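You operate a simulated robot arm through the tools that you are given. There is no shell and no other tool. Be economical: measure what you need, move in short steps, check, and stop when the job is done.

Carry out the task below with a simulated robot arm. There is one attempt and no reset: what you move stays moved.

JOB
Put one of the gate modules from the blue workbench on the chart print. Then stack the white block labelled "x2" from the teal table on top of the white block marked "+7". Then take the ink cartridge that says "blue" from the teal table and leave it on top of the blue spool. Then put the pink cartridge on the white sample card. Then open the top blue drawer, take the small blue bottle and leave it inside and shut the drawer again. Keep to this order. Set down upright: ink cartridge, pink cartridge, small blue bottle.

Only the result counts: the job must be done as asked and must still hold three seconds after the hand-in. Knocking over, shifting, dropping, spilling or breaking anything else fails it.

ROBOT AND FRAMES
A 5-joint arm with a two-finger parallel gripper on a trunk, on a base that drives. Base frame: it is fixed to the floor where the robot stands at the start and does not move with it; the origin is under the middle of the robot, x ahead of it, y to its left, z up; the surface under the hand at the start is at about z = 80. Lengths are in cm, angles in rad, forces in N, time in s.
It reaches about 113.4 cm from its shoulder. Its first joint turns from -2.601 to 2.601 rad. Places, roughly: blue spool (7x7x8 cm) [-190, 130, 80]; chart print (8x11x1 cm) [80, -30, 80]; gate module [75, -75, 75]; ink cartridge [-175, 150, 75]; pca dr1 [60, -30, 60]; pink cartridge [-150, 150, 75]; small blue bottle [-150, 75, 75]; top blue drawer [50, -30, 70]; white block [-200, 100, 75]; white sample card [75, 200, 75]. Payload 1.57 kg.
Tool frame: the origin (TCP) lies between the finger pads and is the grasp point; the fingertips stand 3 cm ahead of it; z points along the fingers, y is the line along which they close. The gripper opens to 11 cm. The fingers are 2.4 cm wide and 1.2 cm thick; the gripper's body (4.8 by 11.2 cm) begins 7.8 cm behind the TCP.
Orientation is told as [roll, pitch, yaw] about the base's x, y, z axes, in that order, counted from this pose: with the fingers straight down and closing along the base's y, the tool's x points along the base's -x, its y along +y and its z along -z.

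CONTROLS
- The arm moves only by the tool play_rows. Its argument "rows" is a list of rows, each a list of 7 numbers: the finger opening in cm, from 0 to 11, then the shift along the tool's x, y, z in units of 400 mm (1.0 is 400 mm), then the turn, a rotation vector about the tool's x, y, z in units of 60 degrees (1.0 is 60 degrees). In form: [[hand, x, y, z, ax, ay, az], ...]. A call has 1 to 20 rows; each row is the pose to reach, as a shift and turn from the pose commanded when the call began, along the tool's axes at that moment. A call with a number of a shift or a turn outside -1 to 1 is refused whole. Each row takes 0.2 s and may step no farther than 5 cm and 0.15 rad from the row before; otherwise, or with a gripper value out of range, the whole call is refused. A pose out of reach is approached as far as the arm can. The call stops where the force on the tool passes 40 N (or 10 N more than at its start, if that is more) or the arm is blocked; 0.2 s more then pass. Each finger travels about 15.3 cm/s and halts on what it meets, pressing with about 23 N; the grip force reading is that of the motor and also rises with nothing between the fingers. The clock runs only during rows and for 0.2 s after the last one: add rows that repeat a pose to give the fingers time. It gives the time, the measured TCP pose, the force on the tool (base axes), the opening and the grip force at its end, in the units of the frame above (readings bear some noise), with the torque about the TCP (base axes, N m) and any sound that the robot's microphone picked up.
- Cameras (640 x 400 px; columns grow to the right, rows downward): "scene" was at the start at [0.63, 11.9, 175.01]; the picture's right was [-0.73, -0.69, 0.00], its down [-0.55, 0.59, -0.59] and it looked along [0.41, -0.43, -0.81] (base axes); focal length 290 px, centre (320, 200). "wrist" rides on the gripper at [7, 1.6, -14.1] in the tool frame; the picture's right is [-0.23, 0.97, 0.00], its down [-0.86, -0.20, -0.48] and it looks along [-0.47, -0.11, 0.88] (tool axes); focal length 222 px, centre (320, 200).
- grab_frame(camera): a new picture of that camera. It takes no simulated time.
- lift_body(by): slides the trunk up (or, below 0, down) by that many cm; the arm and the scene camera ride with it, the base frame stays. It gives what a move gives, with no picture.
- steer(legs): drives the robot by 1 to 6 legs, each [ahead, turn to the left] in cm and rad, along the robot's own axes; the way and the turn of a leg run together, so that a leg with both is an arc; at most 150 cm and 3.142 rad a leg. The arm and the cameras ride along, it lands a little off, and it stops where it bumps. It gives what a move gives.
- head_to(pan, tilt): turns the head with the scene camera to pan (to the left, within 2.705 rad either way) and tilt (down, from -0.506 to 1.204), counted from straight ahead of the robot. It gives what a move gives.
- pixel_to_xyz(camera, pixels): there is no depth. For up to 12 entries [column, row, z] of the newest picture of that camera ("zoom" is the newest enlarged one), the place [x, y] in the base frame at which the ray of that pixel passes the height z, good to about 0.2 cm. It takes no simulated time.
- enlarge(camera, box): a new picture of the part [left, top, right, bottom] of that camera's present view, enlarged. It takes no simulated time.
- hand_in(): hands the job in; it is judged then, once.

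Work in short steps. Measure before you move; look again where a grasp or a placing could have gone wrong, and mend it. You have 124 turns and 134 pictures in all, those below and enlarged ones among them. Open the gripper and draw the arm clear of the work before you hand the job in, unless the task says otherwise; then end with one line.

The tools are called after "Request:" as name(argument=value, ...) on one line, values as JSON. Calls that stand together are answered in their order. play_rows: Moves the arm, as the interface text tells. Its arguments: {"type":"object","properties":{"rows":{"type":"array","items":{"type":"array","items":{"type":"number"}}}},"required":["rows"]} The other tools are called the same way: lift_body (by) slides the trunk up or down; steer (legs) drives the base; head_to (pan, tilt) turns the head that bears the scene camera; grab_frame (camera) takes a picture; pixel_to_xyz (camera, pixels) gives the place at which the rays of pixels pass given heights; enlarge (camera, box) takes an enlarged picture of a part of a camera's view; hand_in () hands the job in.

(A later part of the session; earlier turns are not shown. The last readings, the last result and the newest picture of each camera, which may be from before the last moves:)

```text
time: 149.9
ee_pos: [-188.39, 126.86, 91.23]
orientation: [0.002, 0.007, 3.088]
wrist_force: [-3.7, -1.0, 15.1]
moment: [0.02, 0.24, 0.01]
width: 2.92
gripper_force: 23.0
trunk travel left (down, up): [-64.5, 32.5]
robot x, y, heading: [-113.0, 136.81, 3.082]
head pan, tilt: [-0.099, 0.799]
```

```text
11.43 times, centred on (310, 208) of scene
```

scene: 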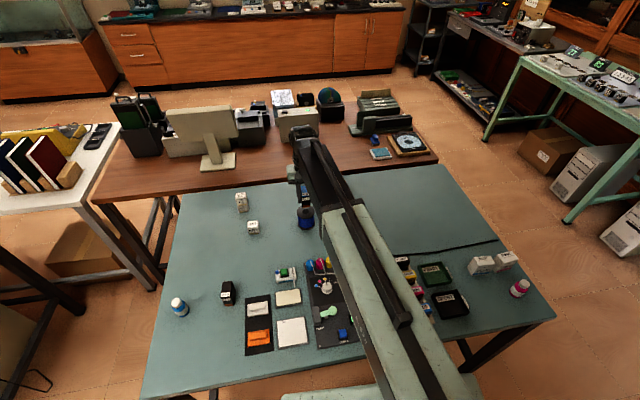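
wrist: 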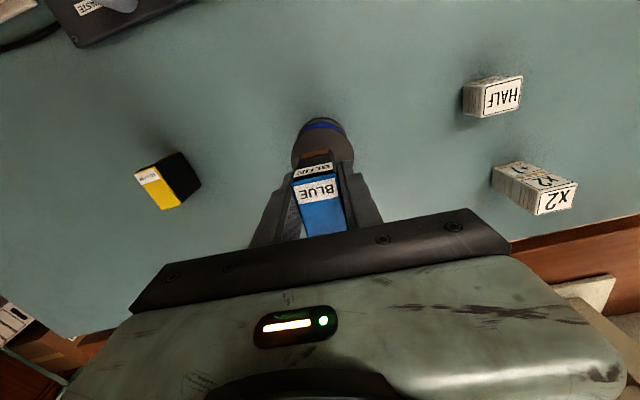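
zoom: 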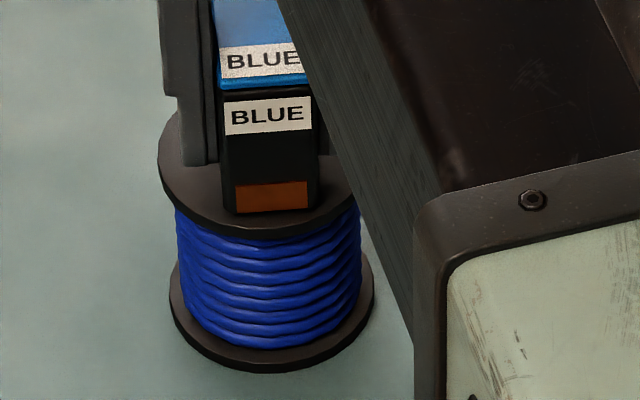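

Contact, well centred. Ease up and release, then rise.

Request:
lift_body(by=0.15)

Request:
play_rows(rows=[[4, 0, 0, 0, 0, 0, 0], [6, 0, 0, 0, 0, 0, 0], [7, 0, 0, 0, 0, 0, 0], [7, 0, 0, 0, 0, 0, 0]])

Request:
lift_body(by=19)

Request:
enlarge(camera="wrist", box=[200, 60, 440, 240])

```text
time: 150.4
ee_pos: [-188.51, 126.97, 91.33]
orientation: [0.001, 0.009, 3.089]
wrist_force: [0.1, -0.3, -0.8]
moment: [-0.03, 0.02, 0.01]
width: 2.95
gripper_force: 23.1
trunk travel left (down, up): [-64.6, 32.4]
robot x, y, heading: [-113.04, 136.49, 3.081]
head pan, tilt: [-0.099, 0.799]
```

```text
time: 151.4
ee_pos: [-188.46, 127.0, 91.31]
orientation: [0.0, 0.006, 3.089]
wrist_force: [0.7, 0.3, -0.1]
moment: [0.01, 0.02, -0.01]
width: 7.01
gripper_force: 0.1
trunk travel left (down, up): [-64.6, 32.4]
robot x, y, heading: [-113.11, 136.42, 3.077]
head pan, tilt: [-0.099, 0.799]
```

```text
time: 153.5
ee_pos: [-188.51, 126.89, 110.28]
orientation: [0.003, 0.011, 3.09]
wrist_force: [-0.5, -0.7, -0.1]
moment: [-0.06, -0.02, 0.02]
width: 6.99
gripper_force: 0.0
trunk travel left (down, up): [-83.6, 13.4]
robot x, y, heading: [-112.68, 136.88, 3.079]
head pan, tilt: [-0.099, 0.799]
```

```text
2.22 times, centred on (320, 150) of wrist
```

zoom: 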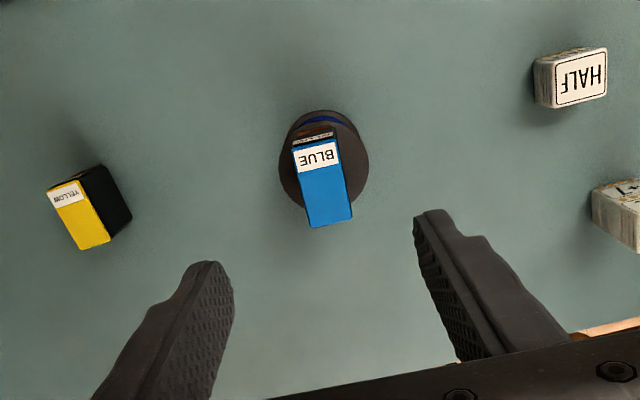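

Cartridge stands well on the spool. I back up 25 cm and look at the rack with the pink cartridge.

Request:
steer(legs=[[-25, 0]])

Request:
grab_frame(camera="scene")

```text
time: 155.3
ee_pos: [-163.31, 125.37, 110.41]
orientation: [0.004, 0.008, 3.087]
wrist_force: [0.3, -0.6, 1.2]
moment: [0.03, 0.0, 0.02]
width: 7.0
gripper_force: 0.0
trunk travel left (down, up): [-83.6, 13.4]
robot x, y, heading: [-87.8, 135.12, 3.077]
head pan, tilt: [-0.099, 0.799]
```

```text
64 pictures are left
```

scene: 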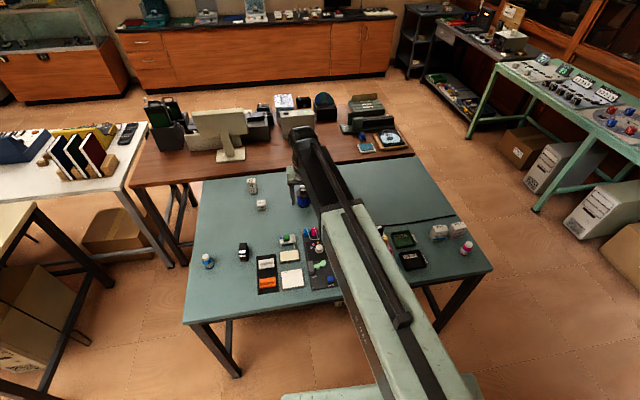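

I move the arm over the rack for a wrist view.

Request:
play_rows(rows=[[7, 0.04, -0.1, 0, 0, 0, 0], [7, 0.08, -0.2, 0, 0, 0, 0], [7, 0.12, -0.3, 0, 0, 0, 0], [7, 0.17, -0.4, 0, 0, 0, 0], [7, 0.22, -0.5, 0, 0, 0, 0], [7, 0.26, -0.6, 0, 0, 0, 0], [7, 0.28, -0.642, 0, 0, 0, 0], [7, 0.28, -0.642, 0, 0, 0, 0]])

Request:
grab_frame(camera="wrist")

```text
time: 157.1
ee_pos: [-150.92, 150.58, 110.22]
orientation: [0.002, 0.01, 3.089]
wrist_force: [0.5, -0.2, -0.6]
moment: [0.01, -0.03, -0.02]
width: 6.99
gripper_force: 0.0
trunk travel left (down, up): [-83.6, 13.4]
robot x, y, heading: [-87.47, 135.24, 3.077]
head pan, tilt: [-0.099, 0.799]
```

```text
63 pictures are left
```

wrist: 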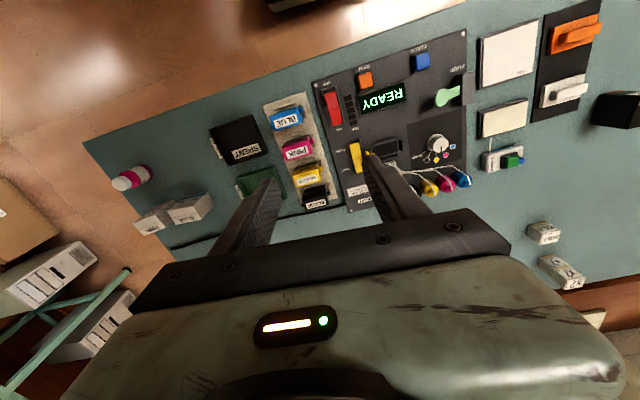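

Request:
enlarge(camera="wrist", box=[235, 85, 355, 215])

Request:
pixel_to_xyz(camera="wrist", pixels=[[298, 148, 85], [286, 119, 85], [306, 174, 85], [315, 195, 85]])

```text
3.08 times, centred on (295, 150) of wrist
```

zoom: 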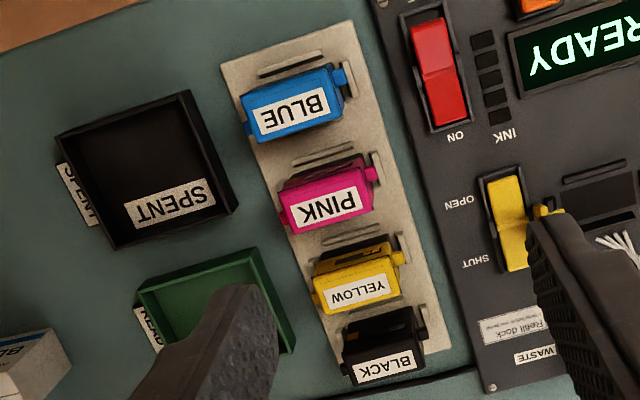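

```text
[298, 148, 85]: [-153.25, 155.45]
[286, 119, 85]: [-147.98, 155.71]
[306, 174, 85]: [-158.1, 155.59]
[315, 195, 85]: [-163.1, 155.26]
```

Pink ≈(-152.8,155.5), neighbours 5 cm apart. I go directly above and lower for a better look.

Request:
play_rows(rows=[[7, -0.06, -0.06, 0, 0, 0, 0], [7, -0.054, -0.12, 0, 0, 0, 0], [7, -0.054, -0.12, 0, 0, 0, 0]])

Request:
lift_body(by=-9)

Request:
enlarge(camera="wrist", box=[240, 70, 400, 190])

Request:
enlarge(camera="scene", box=[300, 200, 480, 310])

```text
time: 157.9
ee_pos: [-152.94, 155.37, 110.37]
orientation: [0.001, 0.006, 3.089]
wrist_force: [0.7, -0.2, -0.5]
moment: [0.02, 0.02, 0.01]
width: 7.03
gripper_force: 0.0
trunk travel left (down, up): [-83.6, 13.4]
robot x, y, heading: [-88.02, 135.22, 3.082]
head pan, tilt: [-0.099, 0.799]
```

```text
time: 159.2
ee_pos: [-152.82, 155.46, 101.26]
orientation: [0.002, 0.007, 3.088]
wrist_force: [-0.2, 0.3, -0.7]
moment: [0.02, -0.02, -0.01]
width: 7.0
gripper_force: 0.1
trunk travel left (down, up): [-74.6, 22.4]
robot x, y, heading: [-88.02, 135.02, 3.083]
head pan, tilt: [-0.099, 0.799]
```

```text
3.33 times, centred on (320, 130) of wrist
```

zoom: 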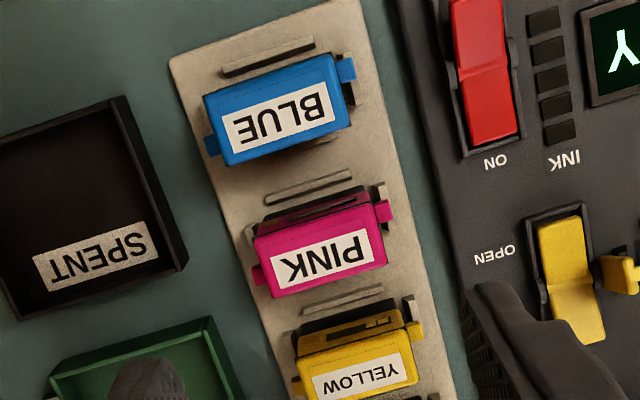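

```text
3.56 times, centred on (390, 255) of scene
```

zoom: 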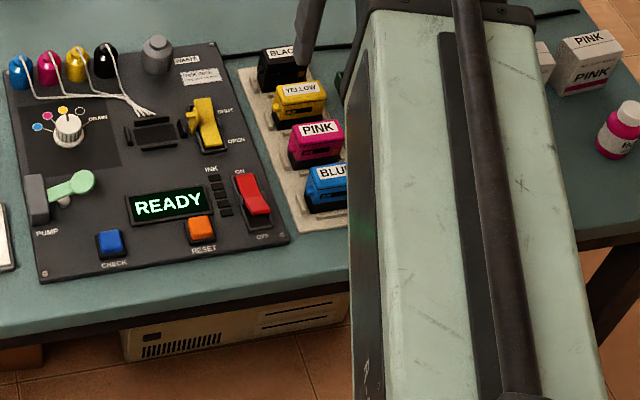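

Pink is ~2.3 cm thick with ~2.7 cm gaps; I turn the tool so the fingers close along x with a narrow opening.

Request:
play_rows(rows=[[4, 0, 0, 0, 0, 0, 0.14], [4, 0, 0, 0, 0, 0, 0.28], [4, 0, 0, 0, 0, 0, 0.42], [4, 0, 0, 0, 0, 0, 0.56], [4, 0, 0, 0, 0, 0, 0.7], [4, 0, 0, 0, 0, 0, 0.84], [4, 0, 0, 0, 0, 0, 0.98], [4, 0, 0, 0, 0, 0, 0.98]])

Request:
play_rows(rows=[[4, 0, 0, 0, 0, 0, 0.14], [4, 0, 0, 0, 0, 0, 0.28], [4, 0, 0, 0, 0, 0, 0.42], [4, 0, 0, 0, 0, 0, 0.47], [4, 0, 0, 0, 0, 0, 0.47]])

Request:
enlarge(camera="wrist", box=[220, 70, 420, 220])

```text
time: 160.9
ee_pos: [-152.91, 155.49, 101.37]
orientation: [-0.005, 0.004, 2.059]
wrist_force: [-0.2, 0.8, -0.6]
moment: [-0.03, 0.02, -0.03]
width: 4.01
gripper_force: 0.0
trunk travel left (down, up): [-74.6, 22.4]
robot x, y, heading: [-87.52, 135.18, 3.084]
head pan, tilt: [-0.099, 0.799]
```

```text
time: 162.2
ee_pos: [-152.91, 155.43, 101.27]
orientation: [-0.005, 0.004, 1.569]
wrist_force: [-0.1, -0.5, 0.1]
moment: [0.0, 0.02, 0.03]
width: 3.98
gripper_force: 0.0
trunk travel left (down, up): [-74.6, 22.4]
robot x, y, heading: [-88.16, 135.04, 3.084]
head pan, tilt: [-0.099, 0.799]
```

```text
2.67 times, centred on (320, 145) of wrist
```

zoom: 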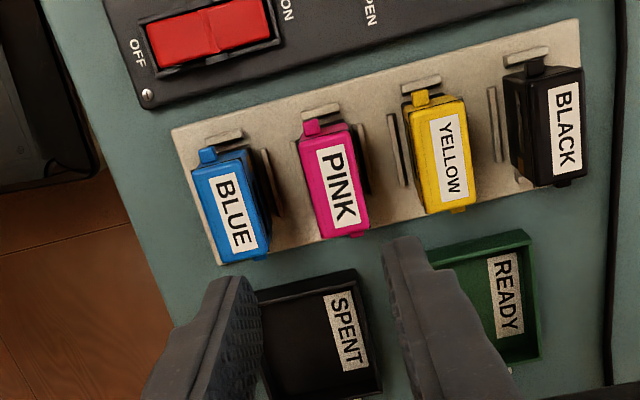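

Request:
pixel_to_xyz(camera="zoom", pixels=[[296, 141, 85], [347, 124, 85], [371, 229, 85], [324, 238, 85], [334, 184, 85], [334, 184, 86], [334, 184, 84], [249, 148, 85], [270, 250, 85], [405, 110, 85], [428, 210, 85]])

Request:
enlarge(camera="scene", box=[365, 220, 415, 265])

```text
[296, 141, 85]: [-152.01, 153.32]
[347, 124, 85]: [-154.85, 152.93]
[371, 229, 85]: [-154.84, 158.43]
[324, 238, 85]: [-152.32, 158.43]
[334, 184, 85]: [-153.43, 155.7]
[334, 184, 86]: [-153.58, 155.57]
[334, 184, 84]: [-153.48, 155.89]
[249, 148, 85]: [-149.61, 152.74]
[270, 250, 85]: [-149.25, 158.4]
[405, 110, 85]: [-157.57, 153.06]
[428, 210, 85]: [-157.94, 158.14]
```

```text
8.89 times, centred on (390, 242) of scene
```

zoom: 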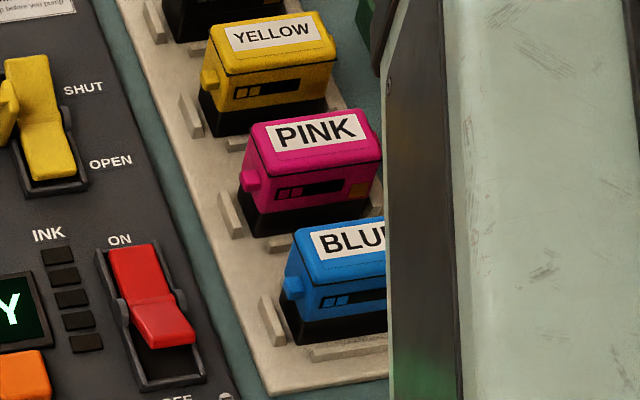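

Request:
pixel_to_xyz(camera="zoom", pixels=[[314, 140, 85], [314, 140, 86], [314, 140, 84], [258, 177, 85], [254, 237, 81]])

```text
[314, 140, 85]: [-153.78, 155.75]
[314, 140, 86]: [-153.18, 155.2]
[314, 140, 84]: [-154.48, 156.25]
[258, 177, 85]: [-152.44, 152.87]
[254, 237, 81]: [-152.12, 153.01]
```

Pink: centre (-153.5,155.7), top z≈85.3. I align, open to 4.4 and lower partway.

Request:
play_rows(rows=[[4.4, -0.006, 0.0143, 0, 0, 0, 0], [4.4, -0.006, 0.0143, 0, 0, 0, 0], [4.4, -0.006, 0.0143, 0, 0, 0, 0]])

Request:
lift_body(by=-11.5)

Request:
enlarge(camera="wrist", box=[220, 100, 420, 250])

```text
time: 162.9
ee_pos: [-153.41, 155.66, 101.18]
orientation: [-0.006, 0.001, 1.571]
wrist_force: [-0.5, 0.1, -0.8]
moment: [-0.03, 0.0, -0.01]
width: 4.4
gripper_force: 0.0
trunk travel left (down, up): [-74.6, 22.4]
robot x, y, heading: [-87.77, 135.55, 3.079]
head pan, tilt: [-0.099, 0.799]
```

```text
time: 164.4
ee_pos: [-153.56, 155.71, 89.87]
orientation: [-0.006, 0.002, 1.569]
wrist_force: [-0.8, 0.1, 0.3]
moment: [0.0, 0.01, -0.02]
width: 4.39
gripper_force: 0.2
trunk travel left (down, up): [-63.1, 33.9]
robot x, y, heading: [-88.02, 135.12, 3.078]
head pan, tilt: [-0.099, 0.799]
```

```text
2.67 times, centred on (320, 175) of wrist
```

zoom: 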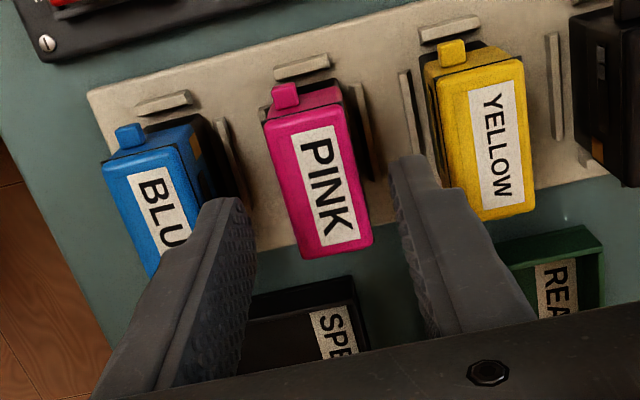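

I check finger tip clearances numerically.

Request:
pixel_to_xyz(camera="zoom", pixels=[[205, 205, 86.9], [243, 200, 86.9], [392, 160, 86.9], [432, 160, 86.9], [445, 188, 86.9], [185, 120, 85.3], [160, 276, 85.3], [423, 72, 85.3], [477, 219, 85.3], [264, 125, 85.3], [303, 258, 85.3], [340, 102, 85.3], [373, 240, 85.3]])

```text
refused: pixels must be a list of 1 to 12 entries
```

Request:
pixel_to_xyz(camera="zoom", pixels=[[205, 205, 86.9], [243, 200, 86.9], [392, 160, 86.9], [432, 160, 86.9], [445, 188, 86.9], [190, 125, 85.3], [440, 92, 85.3], [477, 219, 85.3], [264, 125, 85.3], [303, 258, 85.3], [342, 102, 85.3], [373, 240, 85.3]])

```text
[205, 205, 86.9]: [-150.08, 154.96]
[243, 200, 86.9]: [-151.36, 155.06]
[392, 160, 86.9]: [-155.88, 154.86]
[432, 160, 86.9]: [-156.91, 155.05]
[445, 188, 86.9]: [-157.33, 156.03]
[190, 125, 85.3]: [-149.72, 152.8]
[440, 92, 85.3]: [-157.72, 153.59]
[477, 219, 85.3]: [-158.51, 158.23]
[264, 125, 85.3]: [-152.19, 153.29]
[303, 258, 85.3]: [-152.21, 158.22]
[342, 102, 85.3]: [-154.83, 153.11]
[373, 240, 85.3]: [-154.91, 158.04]
```

Clearances ≥0.5 cm; I narrow to 4.0 and descend to TCP 85.2, then grip.

Request:
play_rows(rows=[[4.0, 0, 0, 0, 0, 0, 0], [4.0, 0, 0, 0, 0, 0, 0]])

Request:
lift_body(by=-4.6)

Request:
play_rows(rows=[[1.5, 0, 0, 0, 0, 0, 0], [1.5, 0, 0, 0, 0, 0, 0], [1.5, 0, 0, 0, 0, 0, 0]])

Request:
enlarge(camera="wrist", box=[220, 100, 420, 250])

```text
time: 165.0
ee_pos: [-153.44, 155.73, 89.79]
orientation: [-0.008, 0.003, 1.57]
wrist_force: [1.0, -1.1, 0.9]
moment: [0.01, 0.01, -0.01]
width: 3.99
gripper_force: 0.0
trunk travel left (down, up): [-63.1, 33.9]
robot x, y, heading: [-88.01, 134.97, 3.084]
head pan, tilt: [-0.099, 0.799]
```

```text
time: 165.9
ee_pos: [-153.45, 155.7, 85.25]
orientation: [-0.007, 0.002, 1.569]
wrist_force: [0.1, 0.6, 0.1]
moment: [-0.01, 0.05, -0.01]
width: 4.0
gripper_force: 0.0
trunk travel left (down, up): [-58.5, 38.5]
robot x, y, heading: [-87.88, 135.24, 3.083]
head pan, tilt: [-0.099, 0.799]
```

```text
time: 166.7
ee_pos: [-153.49, 155.63, 85.17]
orientation: [-0.008, 0.003, 1.57]
wrist_force: [0.1, -0.1, 1.4]
moment: [0.0, 0.0, 0.02]
width: 2.53
gripper_force: 23.5
trunk travel left (down, up): [-58.5, 38.5]
robot x, y, heading: [-87.96, 135.28, 3.086]
head pan, tilt: [-0.099, 0.799]
```

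```text
2.67 times, centred on (320, 175) of wrist
```

zoom: 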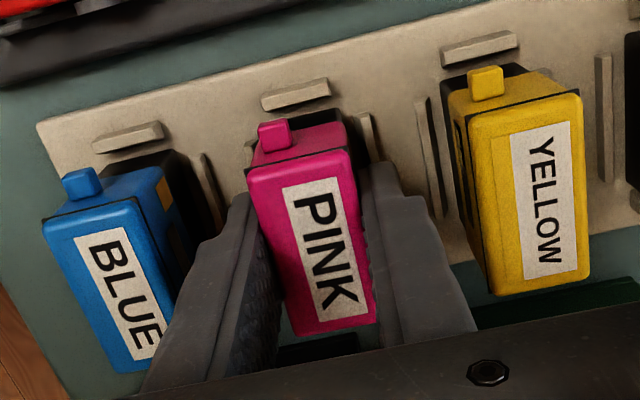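

Gripped (2.53). Lift and check the rack stays.

Request:
lift_body(by=3)

Request:
lift_body(by=21)

Request:
grab_frame(camera="wrist")

Request:
enlarge(camera="scene", box=[300, 160, 460, 260])

```text
time: 167.4
ee_pos: [-153.57, 155.59, 88.16]
orientation: [-0.007, 0.003, 1.569]
wrist_force: [0.4, 0.2, 0.2]
moment: [0.02, -0.01, 0.01]
width: 2.52
gripper_force: 22.7
trunk travel left (down, up): [-61.5, 35.5]
robot x, y, heading: [-87.88, 135.5, 3.085]
head pan, tilt: [-0.099, 0.799]
```

```text
time: 169.7
ee_pos: [-153.4, 155.66, 109.26]
orientation: [-0.007, 0.001, 1.57]
wrist_force: [-0.7, 0.8, -0.7]
moment: [0.01, 0.01, -0.03]
width: 2.53
gripper_force: 23.3
trunk travel left (down, up): [-82.5, 14.5]
robot x, y, heading: [-87.7, 135.52, 3.085]
head pan, tilt: [-0.099, 0.799]
```

```text
55 pictures are left
```

wrist: 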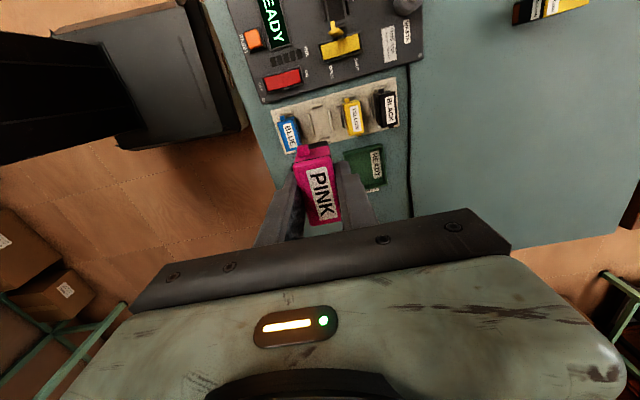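

```text
4.00 times, centred on (380, 210) of scene
```

zoom: 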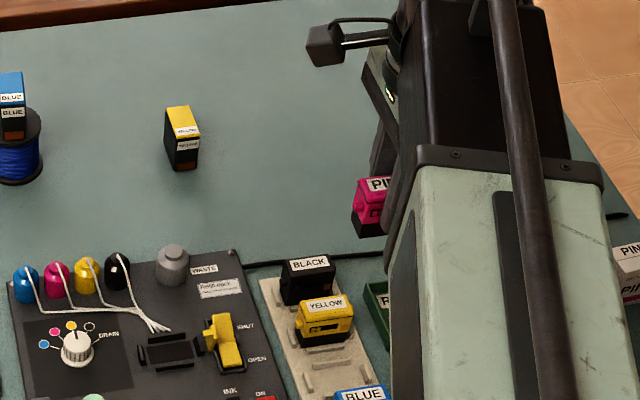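

Pink is held, the rack undisturbed. I raise the trunk and drive toward the green table, stopping short to look.

Request:
lift_body(by=12)

Request:
steer(legs=[[0, -2.413], [80, 0], [0, -0.672]])

Request:
head_to(pan=0.1, tilt=0.7)

Request:
grab_frame(camera="scene")

```text
time: 171.2
ee_pos: [-153.52, 155.78, 121.21]
orientation: [-0.008, 0.001, 1.569]
wrist_force: [0.4, 0.4, -1.0]
moment: [-0.01, -0.02, 0.03]
width: 2.53
gripper_force: 23.4
trunk travel left (down, up): [-94.5, 2.5]
robot x, y, heading: [-88.02, 135.15, 3.079]
head pan, tilt: [-0.099, 0.799]
```

```text
time: 183.1
ee_pos: [42.01, 167.95, 121.22]
orientation: [-0.01, 0.002, -1.521]
wrist_force: [0.4, 0.0, -1.3]
moment: [0.0, 0.01, 0.03]
width: 2.52
gripper_force: 22.1
trunk travel left (down, up): [-94.5, 2.5]
robot x, y, heading: [-24.49, 186.1, 0.001]
head pan, tilt: [-0.099, 0.799]
```

```text
time: 183.8
ee_pos: [42.06, 167.9, 121.22]
orientation: [-0.01, 0.003, -1.521]
wrist_force: [-0.8, -0.4, -0.6]
moment: [0.02, 0.0, -0.02]
width: 2.52
gripper_force: 23.4
trunk travel left (down, up): [-94.5, 2.5]
robot x, y, heading: [-24.47, 186.36, -0.001]
head pan, tilt: [0.099, 0.7]
```

```text
53 pictures are left
```

scene: 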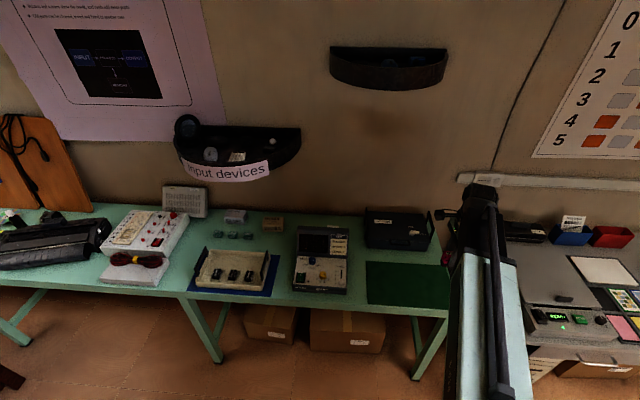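

Request:
enlarge(camera="scene", box=[180, 180, 460, 320])

Request:
enlarge(camera="scene", box=[330, 200, 450, 280])

```text
2.29 times, centred on (320, 250) of scene
```

zoom: 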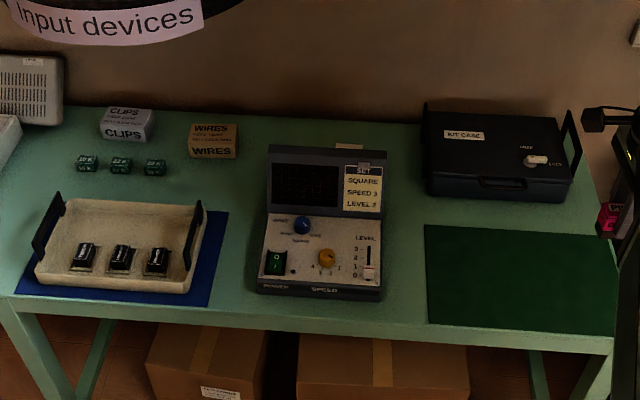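

```text
5.00 times, centred on (390, 240) of scene
```

zoom: 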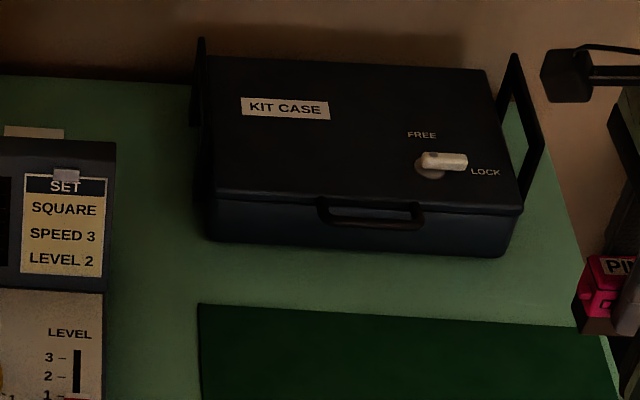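

A whitish card peeks out behind the device at (332,227); I locate it and device extents.

Request:
pixel_to_xyz(camera="scene", pixels=[[332, 227, 80], [326, 226, 80], [339, 226, 80], [300, 290, 80], [347, 294, 80], [302, 227, 93], [350, 230, 93], [365, 261, 80], [449, 310, 80], [364, 248, 80], [443, 315, 80], [290, 226, 85]])

```text
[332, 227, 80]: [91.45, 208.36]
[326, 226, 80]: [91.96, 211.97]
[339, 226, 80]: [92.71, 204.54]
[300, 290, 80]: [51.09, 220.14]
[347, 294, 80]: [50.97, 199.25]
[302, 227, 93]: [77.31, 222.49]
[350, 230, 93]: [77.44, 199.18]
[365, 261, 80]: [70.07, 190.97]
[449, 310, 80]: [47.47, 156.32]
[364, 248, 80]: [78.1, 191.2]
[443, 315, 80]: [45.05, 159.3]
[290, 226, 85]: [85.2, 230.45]
```

The card is around (89,208) behind the device. I reposition the base to about (-2,201), heading 0.

Request:
steer(legs=[[0, 0.6], [27, 0], [0, -0.6]])

Request:
head_to(pan=0, tilt=0.75)

Request:
grab_frame(camera="scene")

```text
time: 189.0
ee_pos: [63.9, 182.49, 121.25]
orientation: [-0.008, 0.003, -1.526]
wrist_force: [-0.4, 0.2, -0.9]
moment: [0.04, -0.03, 0.0]
width: 2.54
gripper_force: 23.3
trunk travel left (down, up): [-94.5, 2.5]
robot x, y, heading: [-2.36, 202.28, 0.001]
head pan, tilt: [0.099, 0.7]
```

```text
time: 189.7
ee_pos: [64.09, 182.69, 121.24]
orientation: [-0.008, 0.002, -1.528]
wrist_force: [0.1, 0.5, 0.7]
moment: [-0.03, 0.01, -0.01]
width: 2.56
gripper_force: 23.5
trunk travel left (down, up): [-94.5, 2.5]
robot x, y, heading: [-2.16, 202.55, 0.004]
head pan, tilt: [0.0, 0.75]
```

```text
50 pictures are left
```

scene: 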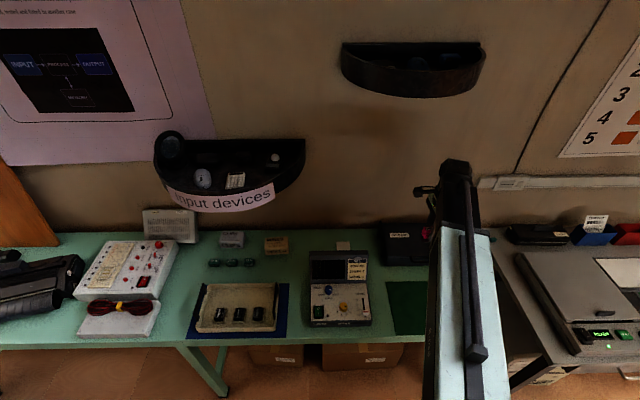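

Request:
enlarge(camera="scene", box=[290, 225, 400, 335])

Request:
pixel_to_xyz(camera="scene", pixels=[[336, 242, 80], [350, 242, 80], [336, 250, 80], [350, 250, 80], [310, 252, 95], [368, 252, 95], [310, 252, 90], [400, 262, 88], [385, 222, 92], [312, 325, 80]])

```text
3.64 times, centred on (345, 280) of scene
```

zoom: 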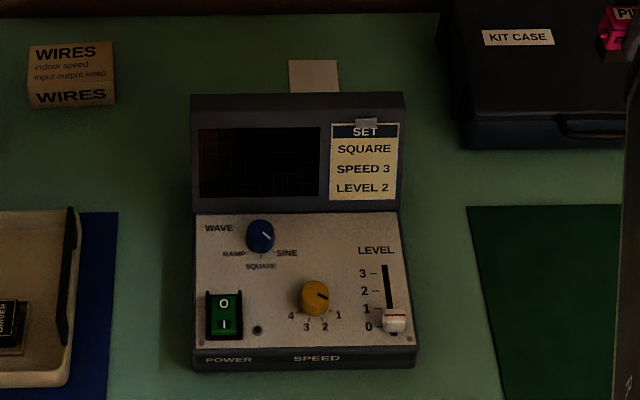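

```text
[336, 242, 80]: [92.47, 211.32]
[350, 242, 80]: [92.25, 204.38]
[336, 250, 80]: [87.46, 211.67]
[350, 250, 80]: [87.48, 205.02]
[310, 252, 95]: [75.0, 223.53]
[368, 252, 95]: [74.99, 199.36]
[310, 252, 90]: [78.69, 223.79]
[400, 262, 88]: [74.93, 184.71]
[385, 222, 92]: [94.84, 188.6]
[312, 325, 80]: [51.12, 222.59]
```

The card spans y≈204.5–211.5, far edge x≈92.4; its near part is hidden. I move the arm near, keeping height, for a wrist view.

Request:
play_rows(rows=[[1.5, 0.074, 0.083, 0, 0, 0, 0], [1.5, 0.148, 0.166, 0, 0, 0, 0], [1.5, 0.222, 0.25, 0, 0, 0, 0], [1.5, 0.296, 0.333, 0, 0, 0, 0], [1.5, 0.37, 0.417, 0, 0, 0, 0], [1.5, 0.37, 0.417, 0, 0, 0, 0]])

Request:
grab_frame(camera="wrist")

```text
time: 191.1
ee_pos: [80.16, 198.19, 121.19]
orientation: [-0.007, 0.001, -1.528]
wrist_force: [-0.2, -0.5, -0.6]
moment: [0.0, 0.01, -0.01]
width: 2.54
gripper_force: 23.3
out of reach, approached as far as the arm can: row 5
trunk travel left (down, up): [-94.5, 2.5]
robot x, y, heading: [-2.53, 202.25, -0.003]
head pan, tilt: [0.0, 0.75]
```

```text
48 pictures are left
```

wrist: 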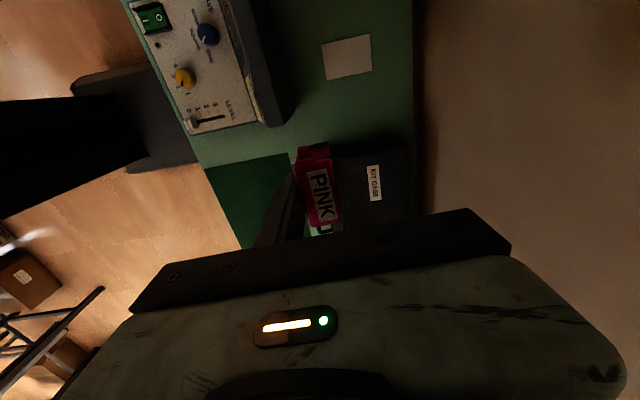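

Card fully visible at (347,57). I measure its corners.

Request:
pixel_to_xyz(camera="wrist", pixels=[[321, 43, 80.2], [370, 33, 80.2], [372, 70, 80.2], [327, 81, 80.2], [347, 57, 80.2], [285, 122, 90], [290, 115, 95], [340, 150, 90], [410, 140, 90]])

Request:
enlarge(camera="wrist", box=[220, 0, 440, 160])

```text
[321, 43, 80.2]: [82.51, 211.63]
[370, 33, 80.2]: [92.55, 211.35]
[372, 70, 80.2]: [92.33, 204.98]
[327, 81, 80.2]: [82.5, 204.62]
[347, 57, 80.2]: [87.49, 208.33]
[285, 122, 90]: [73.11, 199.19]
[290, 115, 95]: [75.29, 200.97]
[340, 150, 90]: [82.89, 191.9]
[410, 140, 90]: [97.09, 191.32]
```

```text
2.50 times, centred on (330, 80) of wrist
```

zoom: 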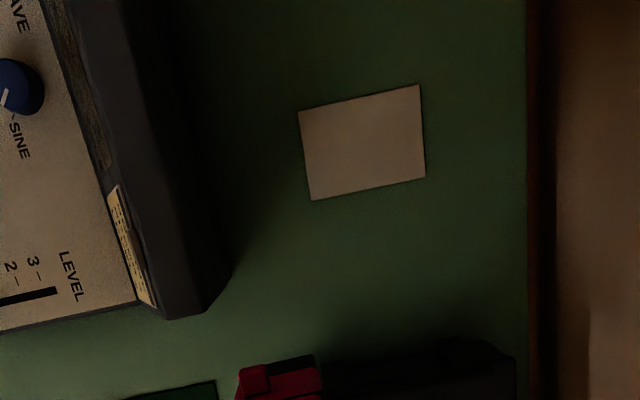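

Card centre (87.45,208.15), 10×7 cm. Before approaching I check the wall shelf's position relative to the gripper.

Request:
pixel_to_xyz(camera="scene", pixels=[[274, 188, 110], [274, 188, 115], [274, 188, 120], [274, 188, 125], [305, 150, 120], [305, 150, 130], [305, 150, 140], [200, 210, 110], [200, 210, 115]])

Request:
enlarge(camera="scene", box=[140, 110, 500, 280])

```text
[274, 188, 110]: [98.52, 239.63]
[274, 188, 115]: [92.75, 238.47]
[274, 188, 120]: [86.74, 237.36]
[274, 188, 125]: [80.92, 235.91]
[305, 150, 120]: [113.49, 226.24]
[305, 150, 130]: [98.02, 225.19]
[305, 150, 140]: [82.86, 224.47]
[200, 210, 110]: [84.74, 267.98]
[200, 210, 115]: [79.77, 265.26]
```

```text
1.78 times, centred on (320, 195) of scene
```

zoom: 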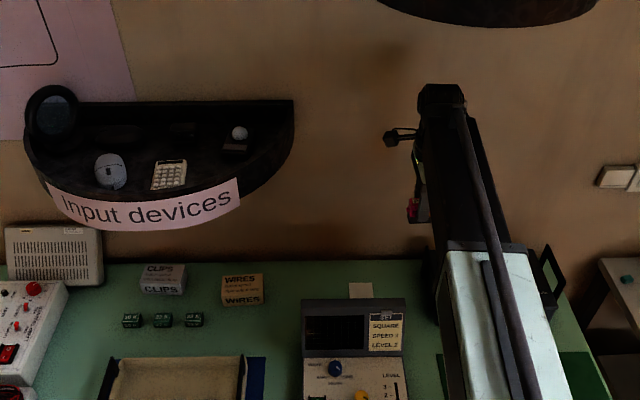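

The shelf's near end is at y≈226; the gripper stays below y≈220. I lower 11 cm, then move over the card.

Request:
lift_body(by=-11)

Request:
play_rows(rows=[[1.5, 0.08, 0.064, 0, 0, 0, 0], [1.5, 0.16, 0.128, 0, 0, 0, 0], [1.5, 0.241, 0.193, 0, 0, 0, 0], [1.5, 0.241, 0.193, 0, 0, 0, 0], [1.5, 0.241, 0.193, 0, 0, 0, 0]])

Request:
lift_body(by=-16)

Request:
grab_frame(camera="wrist")

Request:
grab_frame(camera="scene")

```text
time: 192.5
ee_pos: [80.11, 198.09, 110.19]
orientation: [-0.01, 0.001, -1.527]
wrist_force: [0.1, -0.2, -0.3]
moment: [-0.01, -0.02, -0.01]
width: 2.54
gripper_force: 22.8
trunk travel left (down, up): [-83.5, 13.5]
robot x, y, heading: [-2.37, 202.19, -0.003]
head pan, tilt: [0.0, 0.75]
```

```text
time: 193.7
ee_pos: [87.3, 207.89, 110.22]
orientation: [-0.009, 0.002, -1.526]
wrist_force: [-0.2, -0.7, 0.2]
moment: [0.02, 0.02, 0.01]
width: 2.5
gripper_force: 23.4
trunk travel left (down, up): [-83.5, 13.5]
robot x, y, heading: [-2.27, 202.49, 0.003]
head pan, tilt: [0.0, 0.75]
```

```text
time: 195.5
ee_pos: [87.36, 207.92, 94.17]
orientation: [-0.008, 0.001, -1.526]
wrist_force: [-0.8, 0.0, -0.8]
moment: [0.02, 0.0, -0.01]
width: 2.53
gripper_force: 22.7
trunk travel left (down, up): [-67.5, 29.5]
robot x, y, heading: [-2.43, 202.5, 0.002]
head pan, tilt: [0.0, 0.75]
```

```text
45 pictures are left
```

wrist: 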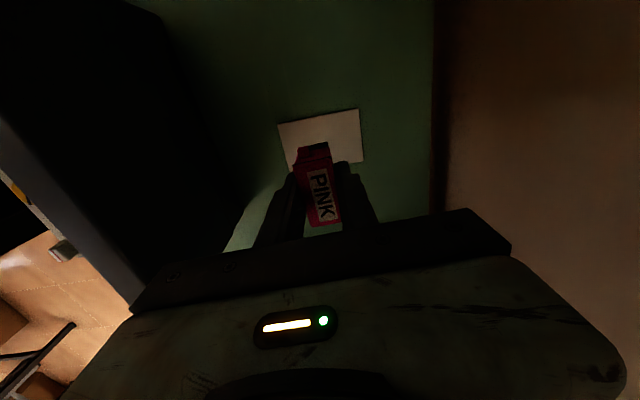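

```text
44 pictures are left
```

scene: 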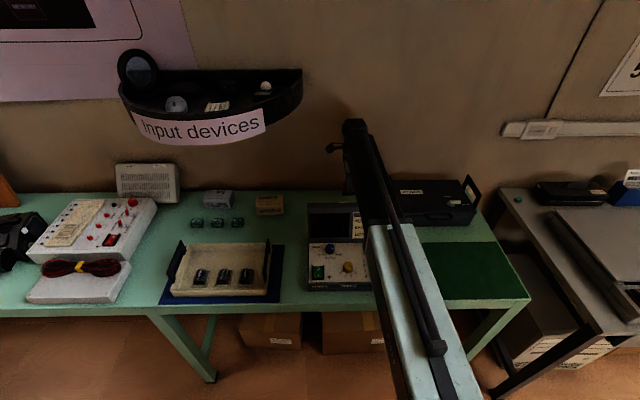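

Before lowering further I estimate the arm beam's height over the device lid, from the arm's end at (355,122).

Request:
pixel_to_xyz(camera="scene", pixels=[[355, 122, 115], [355, 122, 120], [355, 122, 125], [355, 122, 130], [355, 195, 105], [355, 195, 110], [362, 195, 115], [370, 225, 110], [370, 225, 115]])

Request:
enlarge(camera="scene", box=[300, 110, 440, 260])

```text
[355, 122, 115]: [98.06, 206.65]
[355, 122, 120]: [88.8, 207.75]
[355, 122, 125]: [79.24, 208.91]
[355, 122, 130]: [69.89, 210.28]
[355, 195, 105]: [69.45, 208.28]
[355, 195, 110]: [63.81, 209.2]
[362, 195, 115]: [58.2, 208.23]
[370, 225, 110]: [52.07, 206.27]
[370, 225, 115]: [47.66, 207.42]
```

```text
2.67 times, centred on (370, 185) of scene
```

zoom: 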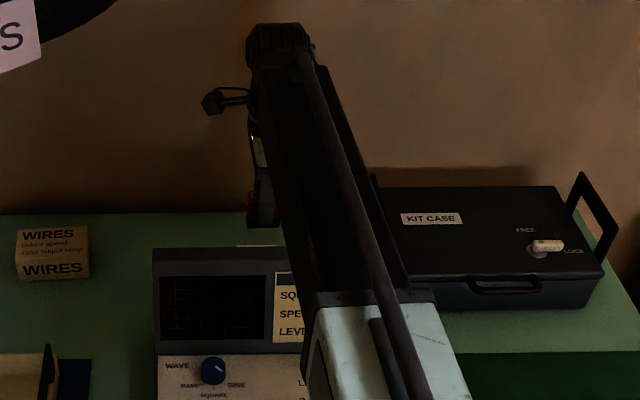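

Arm end top is about TCP+26, so the beam underside stays above the lid (z≈95). I lower in steps.

Request:
lift_body(by=-6)

Request:
lift_body(by=-2)

Request:
enlarge(camera="wrist", box=[160, 80, 420, 250])

Request:
enlarge(camera="scene", box=[290, 110, 430, 270])

```text
time: 196.5
ee_pos: [87.34, 208.05, 88.26]
orientation: [-0.009, 0.003, -1.526]
wrist_force: [-0.2, 0.3, 0.9]
moment: [-0.02, -0.01, -0.03]
width: 2.54
gripper_force: 22.7
trunk travel left (down, up): [-61.5, 35.5]
robot x, y, heading: [-2.47, 202.25, -0.002]
head pan, tilt: [0.0, 0.75]
```

```text
time: 197.2
ee_pos: [87.32, 207.94, 86.18]
orientation: [-0.01, 0.002, -1.528]
wrist_force: [-0.5, -0.5, -0.3]
moment: [-0.04, 0.0, -0.02]
width: 2.53
gripper_force: 22.7
trunk travel left (down, up): [-59.5, 37.5]
robot x, y, heading: [-2.4, 202.29, 0.002]
head pan, tilt: [0.0, 0.75]
```

```text
2.35 times, centred on (290, 165) of wrist
```

zoom: 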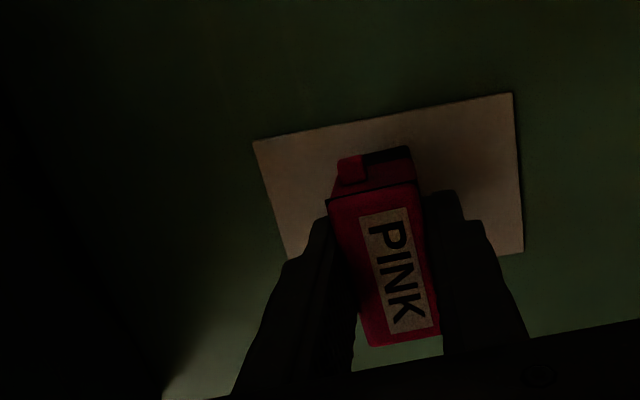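

```text
2.50 times, centred on (360, 190) of scene
```

zoom: 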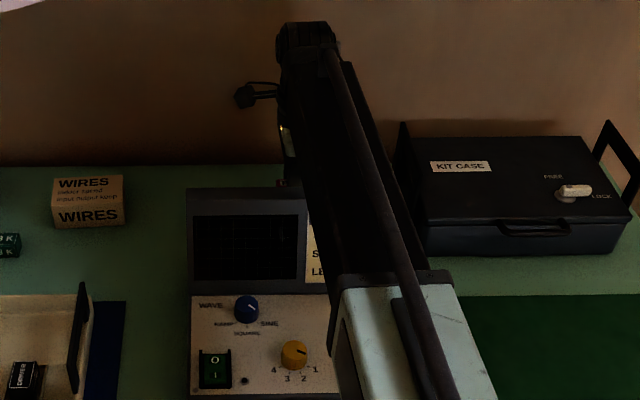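

The cartridge is over the card. Lower to contact.

Request:
lift_body(by=-0.8)

Request:
lift_body(by=-0.3)

Request:
lift_body(by=-0.25)

```text
time: 197.7
ee_pos: [87.28, 208.0, 85.43]
orientation: [-0.009, 0.003, -1.526]
wrist_force: [-0.6, 0.7, -0.7]
moment: [-0.01, 0.02, -0.01]
width: 2.55
gripper_force: 22.7
trunk travel left (down, up): [-58.7, 38.3]
robot x, y, heading: [-2.38, 202.39, 0.004]
head pan, tilt: [0.0, 0.75]
```

```text
time: 198.3
ee_pos: [87.28, 207.89, 85.05]
orientation: [-0.008, 0.0, -1.527]
wrist_force: [-0.5, 0.1, 0.1]
moment: [-0.04, 0.0, 0.03]
width: 2.53
gripper_force: 23.4
trunk travel left (down, up): [-58.4, 38.6]
robot x, y, heading: [-2.16, 202.36, 0.0]
head pan, tilt: [0.0, 0.75]
```

```text
time: 198.8
ee_pos: [87.24, 207.94, 84.89]
orientation: [-0.007, 0.001, -1.527]
wrist_force: [3.3, -0.2, 13.2]
moment: [0.0, -0.17, 0.0]
width: 2.53
gripper_force: 22.4
trunk travel left (down, up): [-58.2, 38.8]
robot x, y, heading: [-2.32, 202.15, 0.002]
head pan, tilt: [0.0, 0.75]
```

Contact. Ease up, release, and rise.

Request:
lift_body(by=0.15)

Request:
play_rows(rows=[[3.5, 0, 0, 0, 0, 0, 0], [5, 0, 0, 0, 0, 0, 0], [5, 0, 0, 0, 0, 0, 0], [5, 0, 0, 0, 0, 0, 0]])

Request:
lift_body(by=25)

Request:
enlarge(camera="wrist", box=[200, 50, 440, 230])

```text
time: 199.3
ee_pos: [87.37, 207.99, 85.05]
orientation: [-0.009, 0.002, -1.526]
wrist_force: [0.1, -0.5, 0.9]
moment: [0.0, 0.0, 0.04]
width: 2.54
gripper_force: 22.6
trunk travel left (down, up): [-58.3, 38.7]
robot x, y, heading: [-2.29, 202.1, 0.001]
head pan, tilt: [0.0, 0.75]
```

```text
time: 200.3
ee_pos: [87.36, 207.93, 84.98]
orientation: [-0.009, 0.002, -1.527]
wrist_force: [0.5, 0.0, 0.1]
moment: [0.0, -0.01, -0.01]
width: 5.02
gripper_force: 0.1
trunk travel left (down, up): [-58.3, 38.7]
robot x, y, heading: [-2.14, 202.08, 0.002]
head pan, tilt: [0.0, 0.75]
```

```text
time: 202.9
ee_pos: [87.16, 207.97, 110.0]
orientation: [-0.009, 0.002, -1.528]
wrist_force: [-0.2, -0.3, -0.1]
moment: [-0.02, -0.02, 0.01]
width: 4.99
gripper_force: 0.1
trunk travel left (down, up): [-83.3, 13.7]
robot x, y, heading: [-2.27, 202.24, -0.0]
head pan, tilt: [0.0, 0.75]
```

```text
2.22 times, centred on (320, 140) of wrist
```

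zoom: 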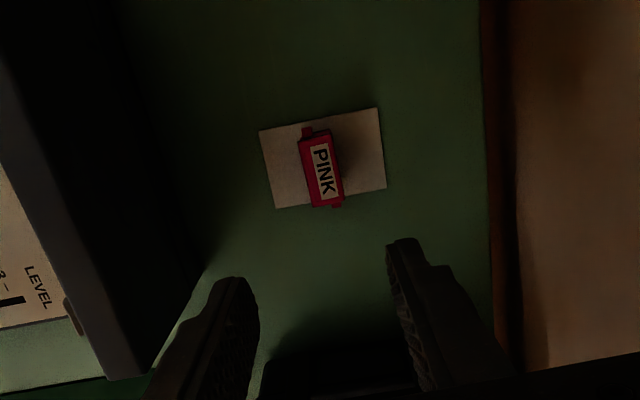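

Pink stands on the card. I retract and drive to the blue workbench's drawers, standing at about (-35,-25).

Request:
play_rows(rows=[[5, 0, -0.12, 0, 0, 0, 0], [5, 0, -0.24, 0, 0, 0, 0], [5, 0, -0.36, 0, 0, 0, 0], [5, 0, -0.48, 0, 0, 0, 0], [5, 0, -0.6, 0, 0, 0, 0], [5, 0, -0.72, 0, 0, 0, 0], [5, 0, -0.72, 0, 0, 0, 0]])

Request:
steer(legs=[[-32, 0], [0, -1.57], [114, 0], [113, 0], [0, 1.57]])

Request:
head_to(pan=0, tilt=0.8)

Request:
grab_frame(camera="scene")

```text
time: 204.5
ee_pos: [58.56, 206.69, 110.02]
orientation: [-0.009, 0.003, -1.53]
wrist_force: [0.5, 0.6, 0.0]
moment: [0.01, 0.04, 0.04]
width: 5.03
gripper_force: 0.0
out of reach, approached as far as the arm can: row 5, 6, 7
trunk travel left (down, up): [-83.3, 13.7]
robot x, y, heading: [-2.42, 202.28, 0.002]
head pan, tilt: [0.0, 0.75]
```

```text
time: 225.0
ee_pos: [22.02, -22.6, 110.11]
orientation: [-0.007, 0.002, -1.576]
wrist_force: [-0.8, 0.7, 0.2]
moment: [-0.02, 0.0, 0.02]
width: 4.98
gripper_force: 0.1
trunk travel left (down, up): [-83.3, 13.7]
robot x, y, heading: [-38.66, -25.48, -0.059]
head pan, tilt: [0.0, 0.75]
```

```text
time: 225.6
ee_pos: [22.19, -22.63, 110.04]
orientation: [-0.009, 0.005, -1.576]
wrist_force: [-0.2, 0.4, -0.3]
moment: [0.03, -0.01, -0.02]
width: 5.0
gripper_force: 0.1
trunk travel left (down, up): [-83.3, 13.7]
robot x, y, heading: [-38.85, -25.4, -0.053]
head pan, tilt: [0.0, 0.799]
```

```text
39 pictures are left
```

scene: 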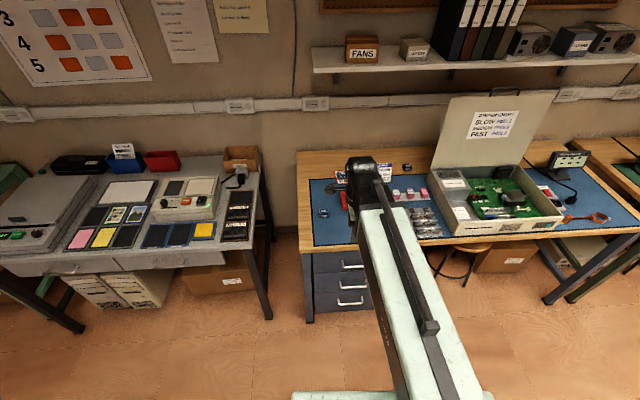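

Request:
enlarge(camera="scene", box=[295, 235, 395, 325])

Request:
pixel_to_xyz(camera="scene", pixels=[[352, 266, 70], [352, 266, 72], [352, 285, 60], [341, 266, 70], [364, 266, 70], [300, 250, 80], [302, 322, 0], [320, 210, 80]])

```text
4.44 times, centred on (345, 280) of scene
```

zoom: 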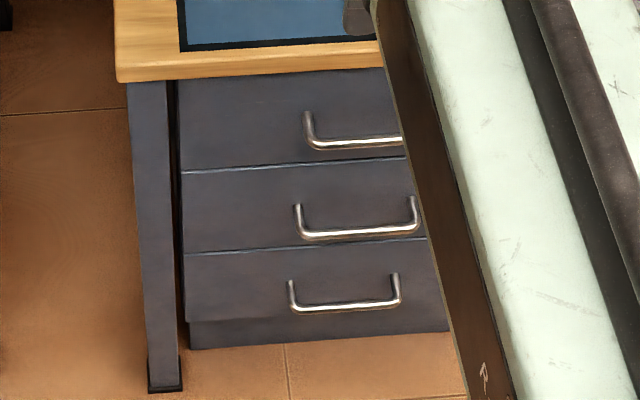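

```text
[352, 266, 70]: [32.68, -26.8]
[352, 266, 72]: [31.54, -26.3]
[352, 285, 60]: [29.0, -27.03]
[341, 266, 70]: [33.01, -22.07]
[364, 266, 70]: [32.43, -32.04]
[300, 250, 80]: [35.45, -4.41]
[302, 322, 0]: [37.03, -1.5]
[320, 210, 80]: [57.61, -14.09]
```

Three drawers with bar handles; top one's bar near (33,-27,70). I lower the arm in front of the table edge (x≈35) and look from the side with the wrist camera.

Request:
lift_body(by=-22)

Request:
grab_frame(camera="wrist")

Request:
head_to(pan=0.1, tilt=0.95)

Request:
grab_frame(camera="scene")

```text
time: 228.0
ee_pos: [22.18, -22.65, 88.04]
orientation: [-0.007, 0.001, -1.576]
wrist_force: [0.8, -0.6, -0.2]
moment: [0.02, 0.01, -0.01]
width: 5.02
gripper_force: 0.1
trunk travel left (down, up): [-61.3, 35.7]
robot x, y, heading: [-38.58, -25.74, -0.053]
head pan, tilt: [0.0, 0.799]
```

```text
37 pictures are left
```

wrist: 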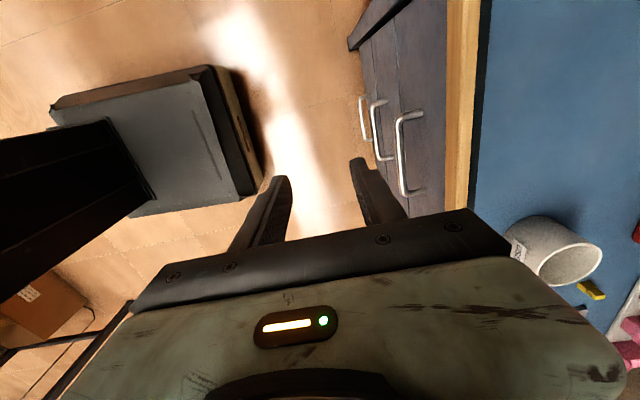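

```text
time: 228.7
ee_pos: [22.16, -22.57, 88.03]
orientation: [-0.007, 0.003, -1.575]
wrist_force: [-0.4, 0.2, 1.2]
moment: [0.01, -0.04, -0.02]
width: 5.02
gripper_force: 0.0
trunk travel left (down, up): [-61.3, 35.7]
robot x, y, heading: [-39.3, -25.18, -0.053]
head pan, tilt: [0.099, 0.949]
```

```text
36 pictures are left
```

scene: 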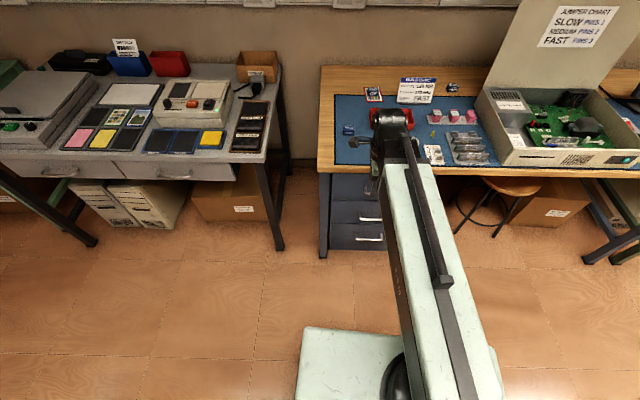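

The top handle's bar (400,120)–(404,190) is clear of the table edge (col ≈445). I triangulate it.

Request:
pixel_to_xyz(camera="wrist", pixels=[[399, 122, 70], [404, 190, 70], [401, 155, 70], [401, 155, 73], [401, 155, 67], [418, 112, 70], [424, 193, 70], [446, 120, 79], [440, 200, 79], [430, 150, 75]])

Request:
enlarge(camera="wrist", box=[330, 80, 490, 220])

```text
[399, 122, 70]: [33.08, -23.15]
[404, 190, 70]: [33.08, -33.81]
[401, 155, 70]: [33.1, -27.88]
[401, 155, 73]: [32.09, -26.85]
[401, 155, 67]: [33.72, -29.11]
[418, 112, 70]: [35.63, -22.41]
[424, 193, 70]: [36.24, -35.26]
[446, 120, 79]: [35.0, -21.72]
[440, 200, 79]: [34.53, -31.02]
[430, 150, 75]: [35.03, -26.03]
```

```text
2.86 times, centred on (410, 150) of wrist
```

zoom: 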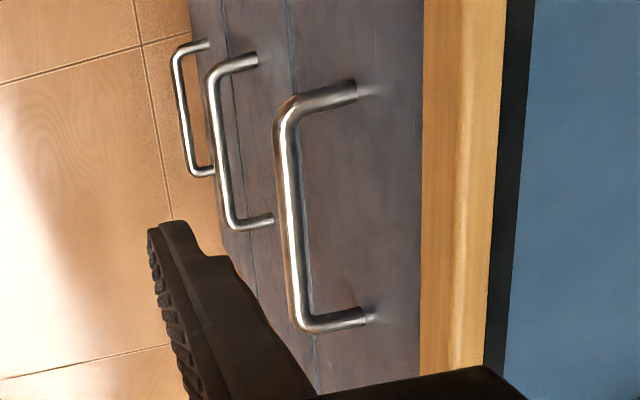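

The bar: x≈33.3, z≈69, y −22.5…−34.5; face x≈36.3, table edge x≈35. A vertical hand would hit the table edge, so I test tilting the fingers forward.

Request:
play_rows(rows=[[5, 0, 0, 0, -0.14, 0, 0], [5, 0, 0, 0, -0.28, 0, 0], [5, 0, 0, 0, -0.42, 0, 0]])

```text
time: 229.5
ee_pos: [28.18, -22.2, 90.19]
orientation: [0.432, 0.003, -1.573]
wrist_force: [-0.9, 0.2, 0.0]
moment: [0.0, -0.04, -0.01]
width: 5.02
gripper_force: 0.1
out of reach, approached as far as the arm can: row 2, 3
trunk travel left (down, up): [-61.3, 35.7]
robot x, y, heading: [-39.0, -25.93, -0.058]
head pan, tilt: [0.099, 0.949]
```

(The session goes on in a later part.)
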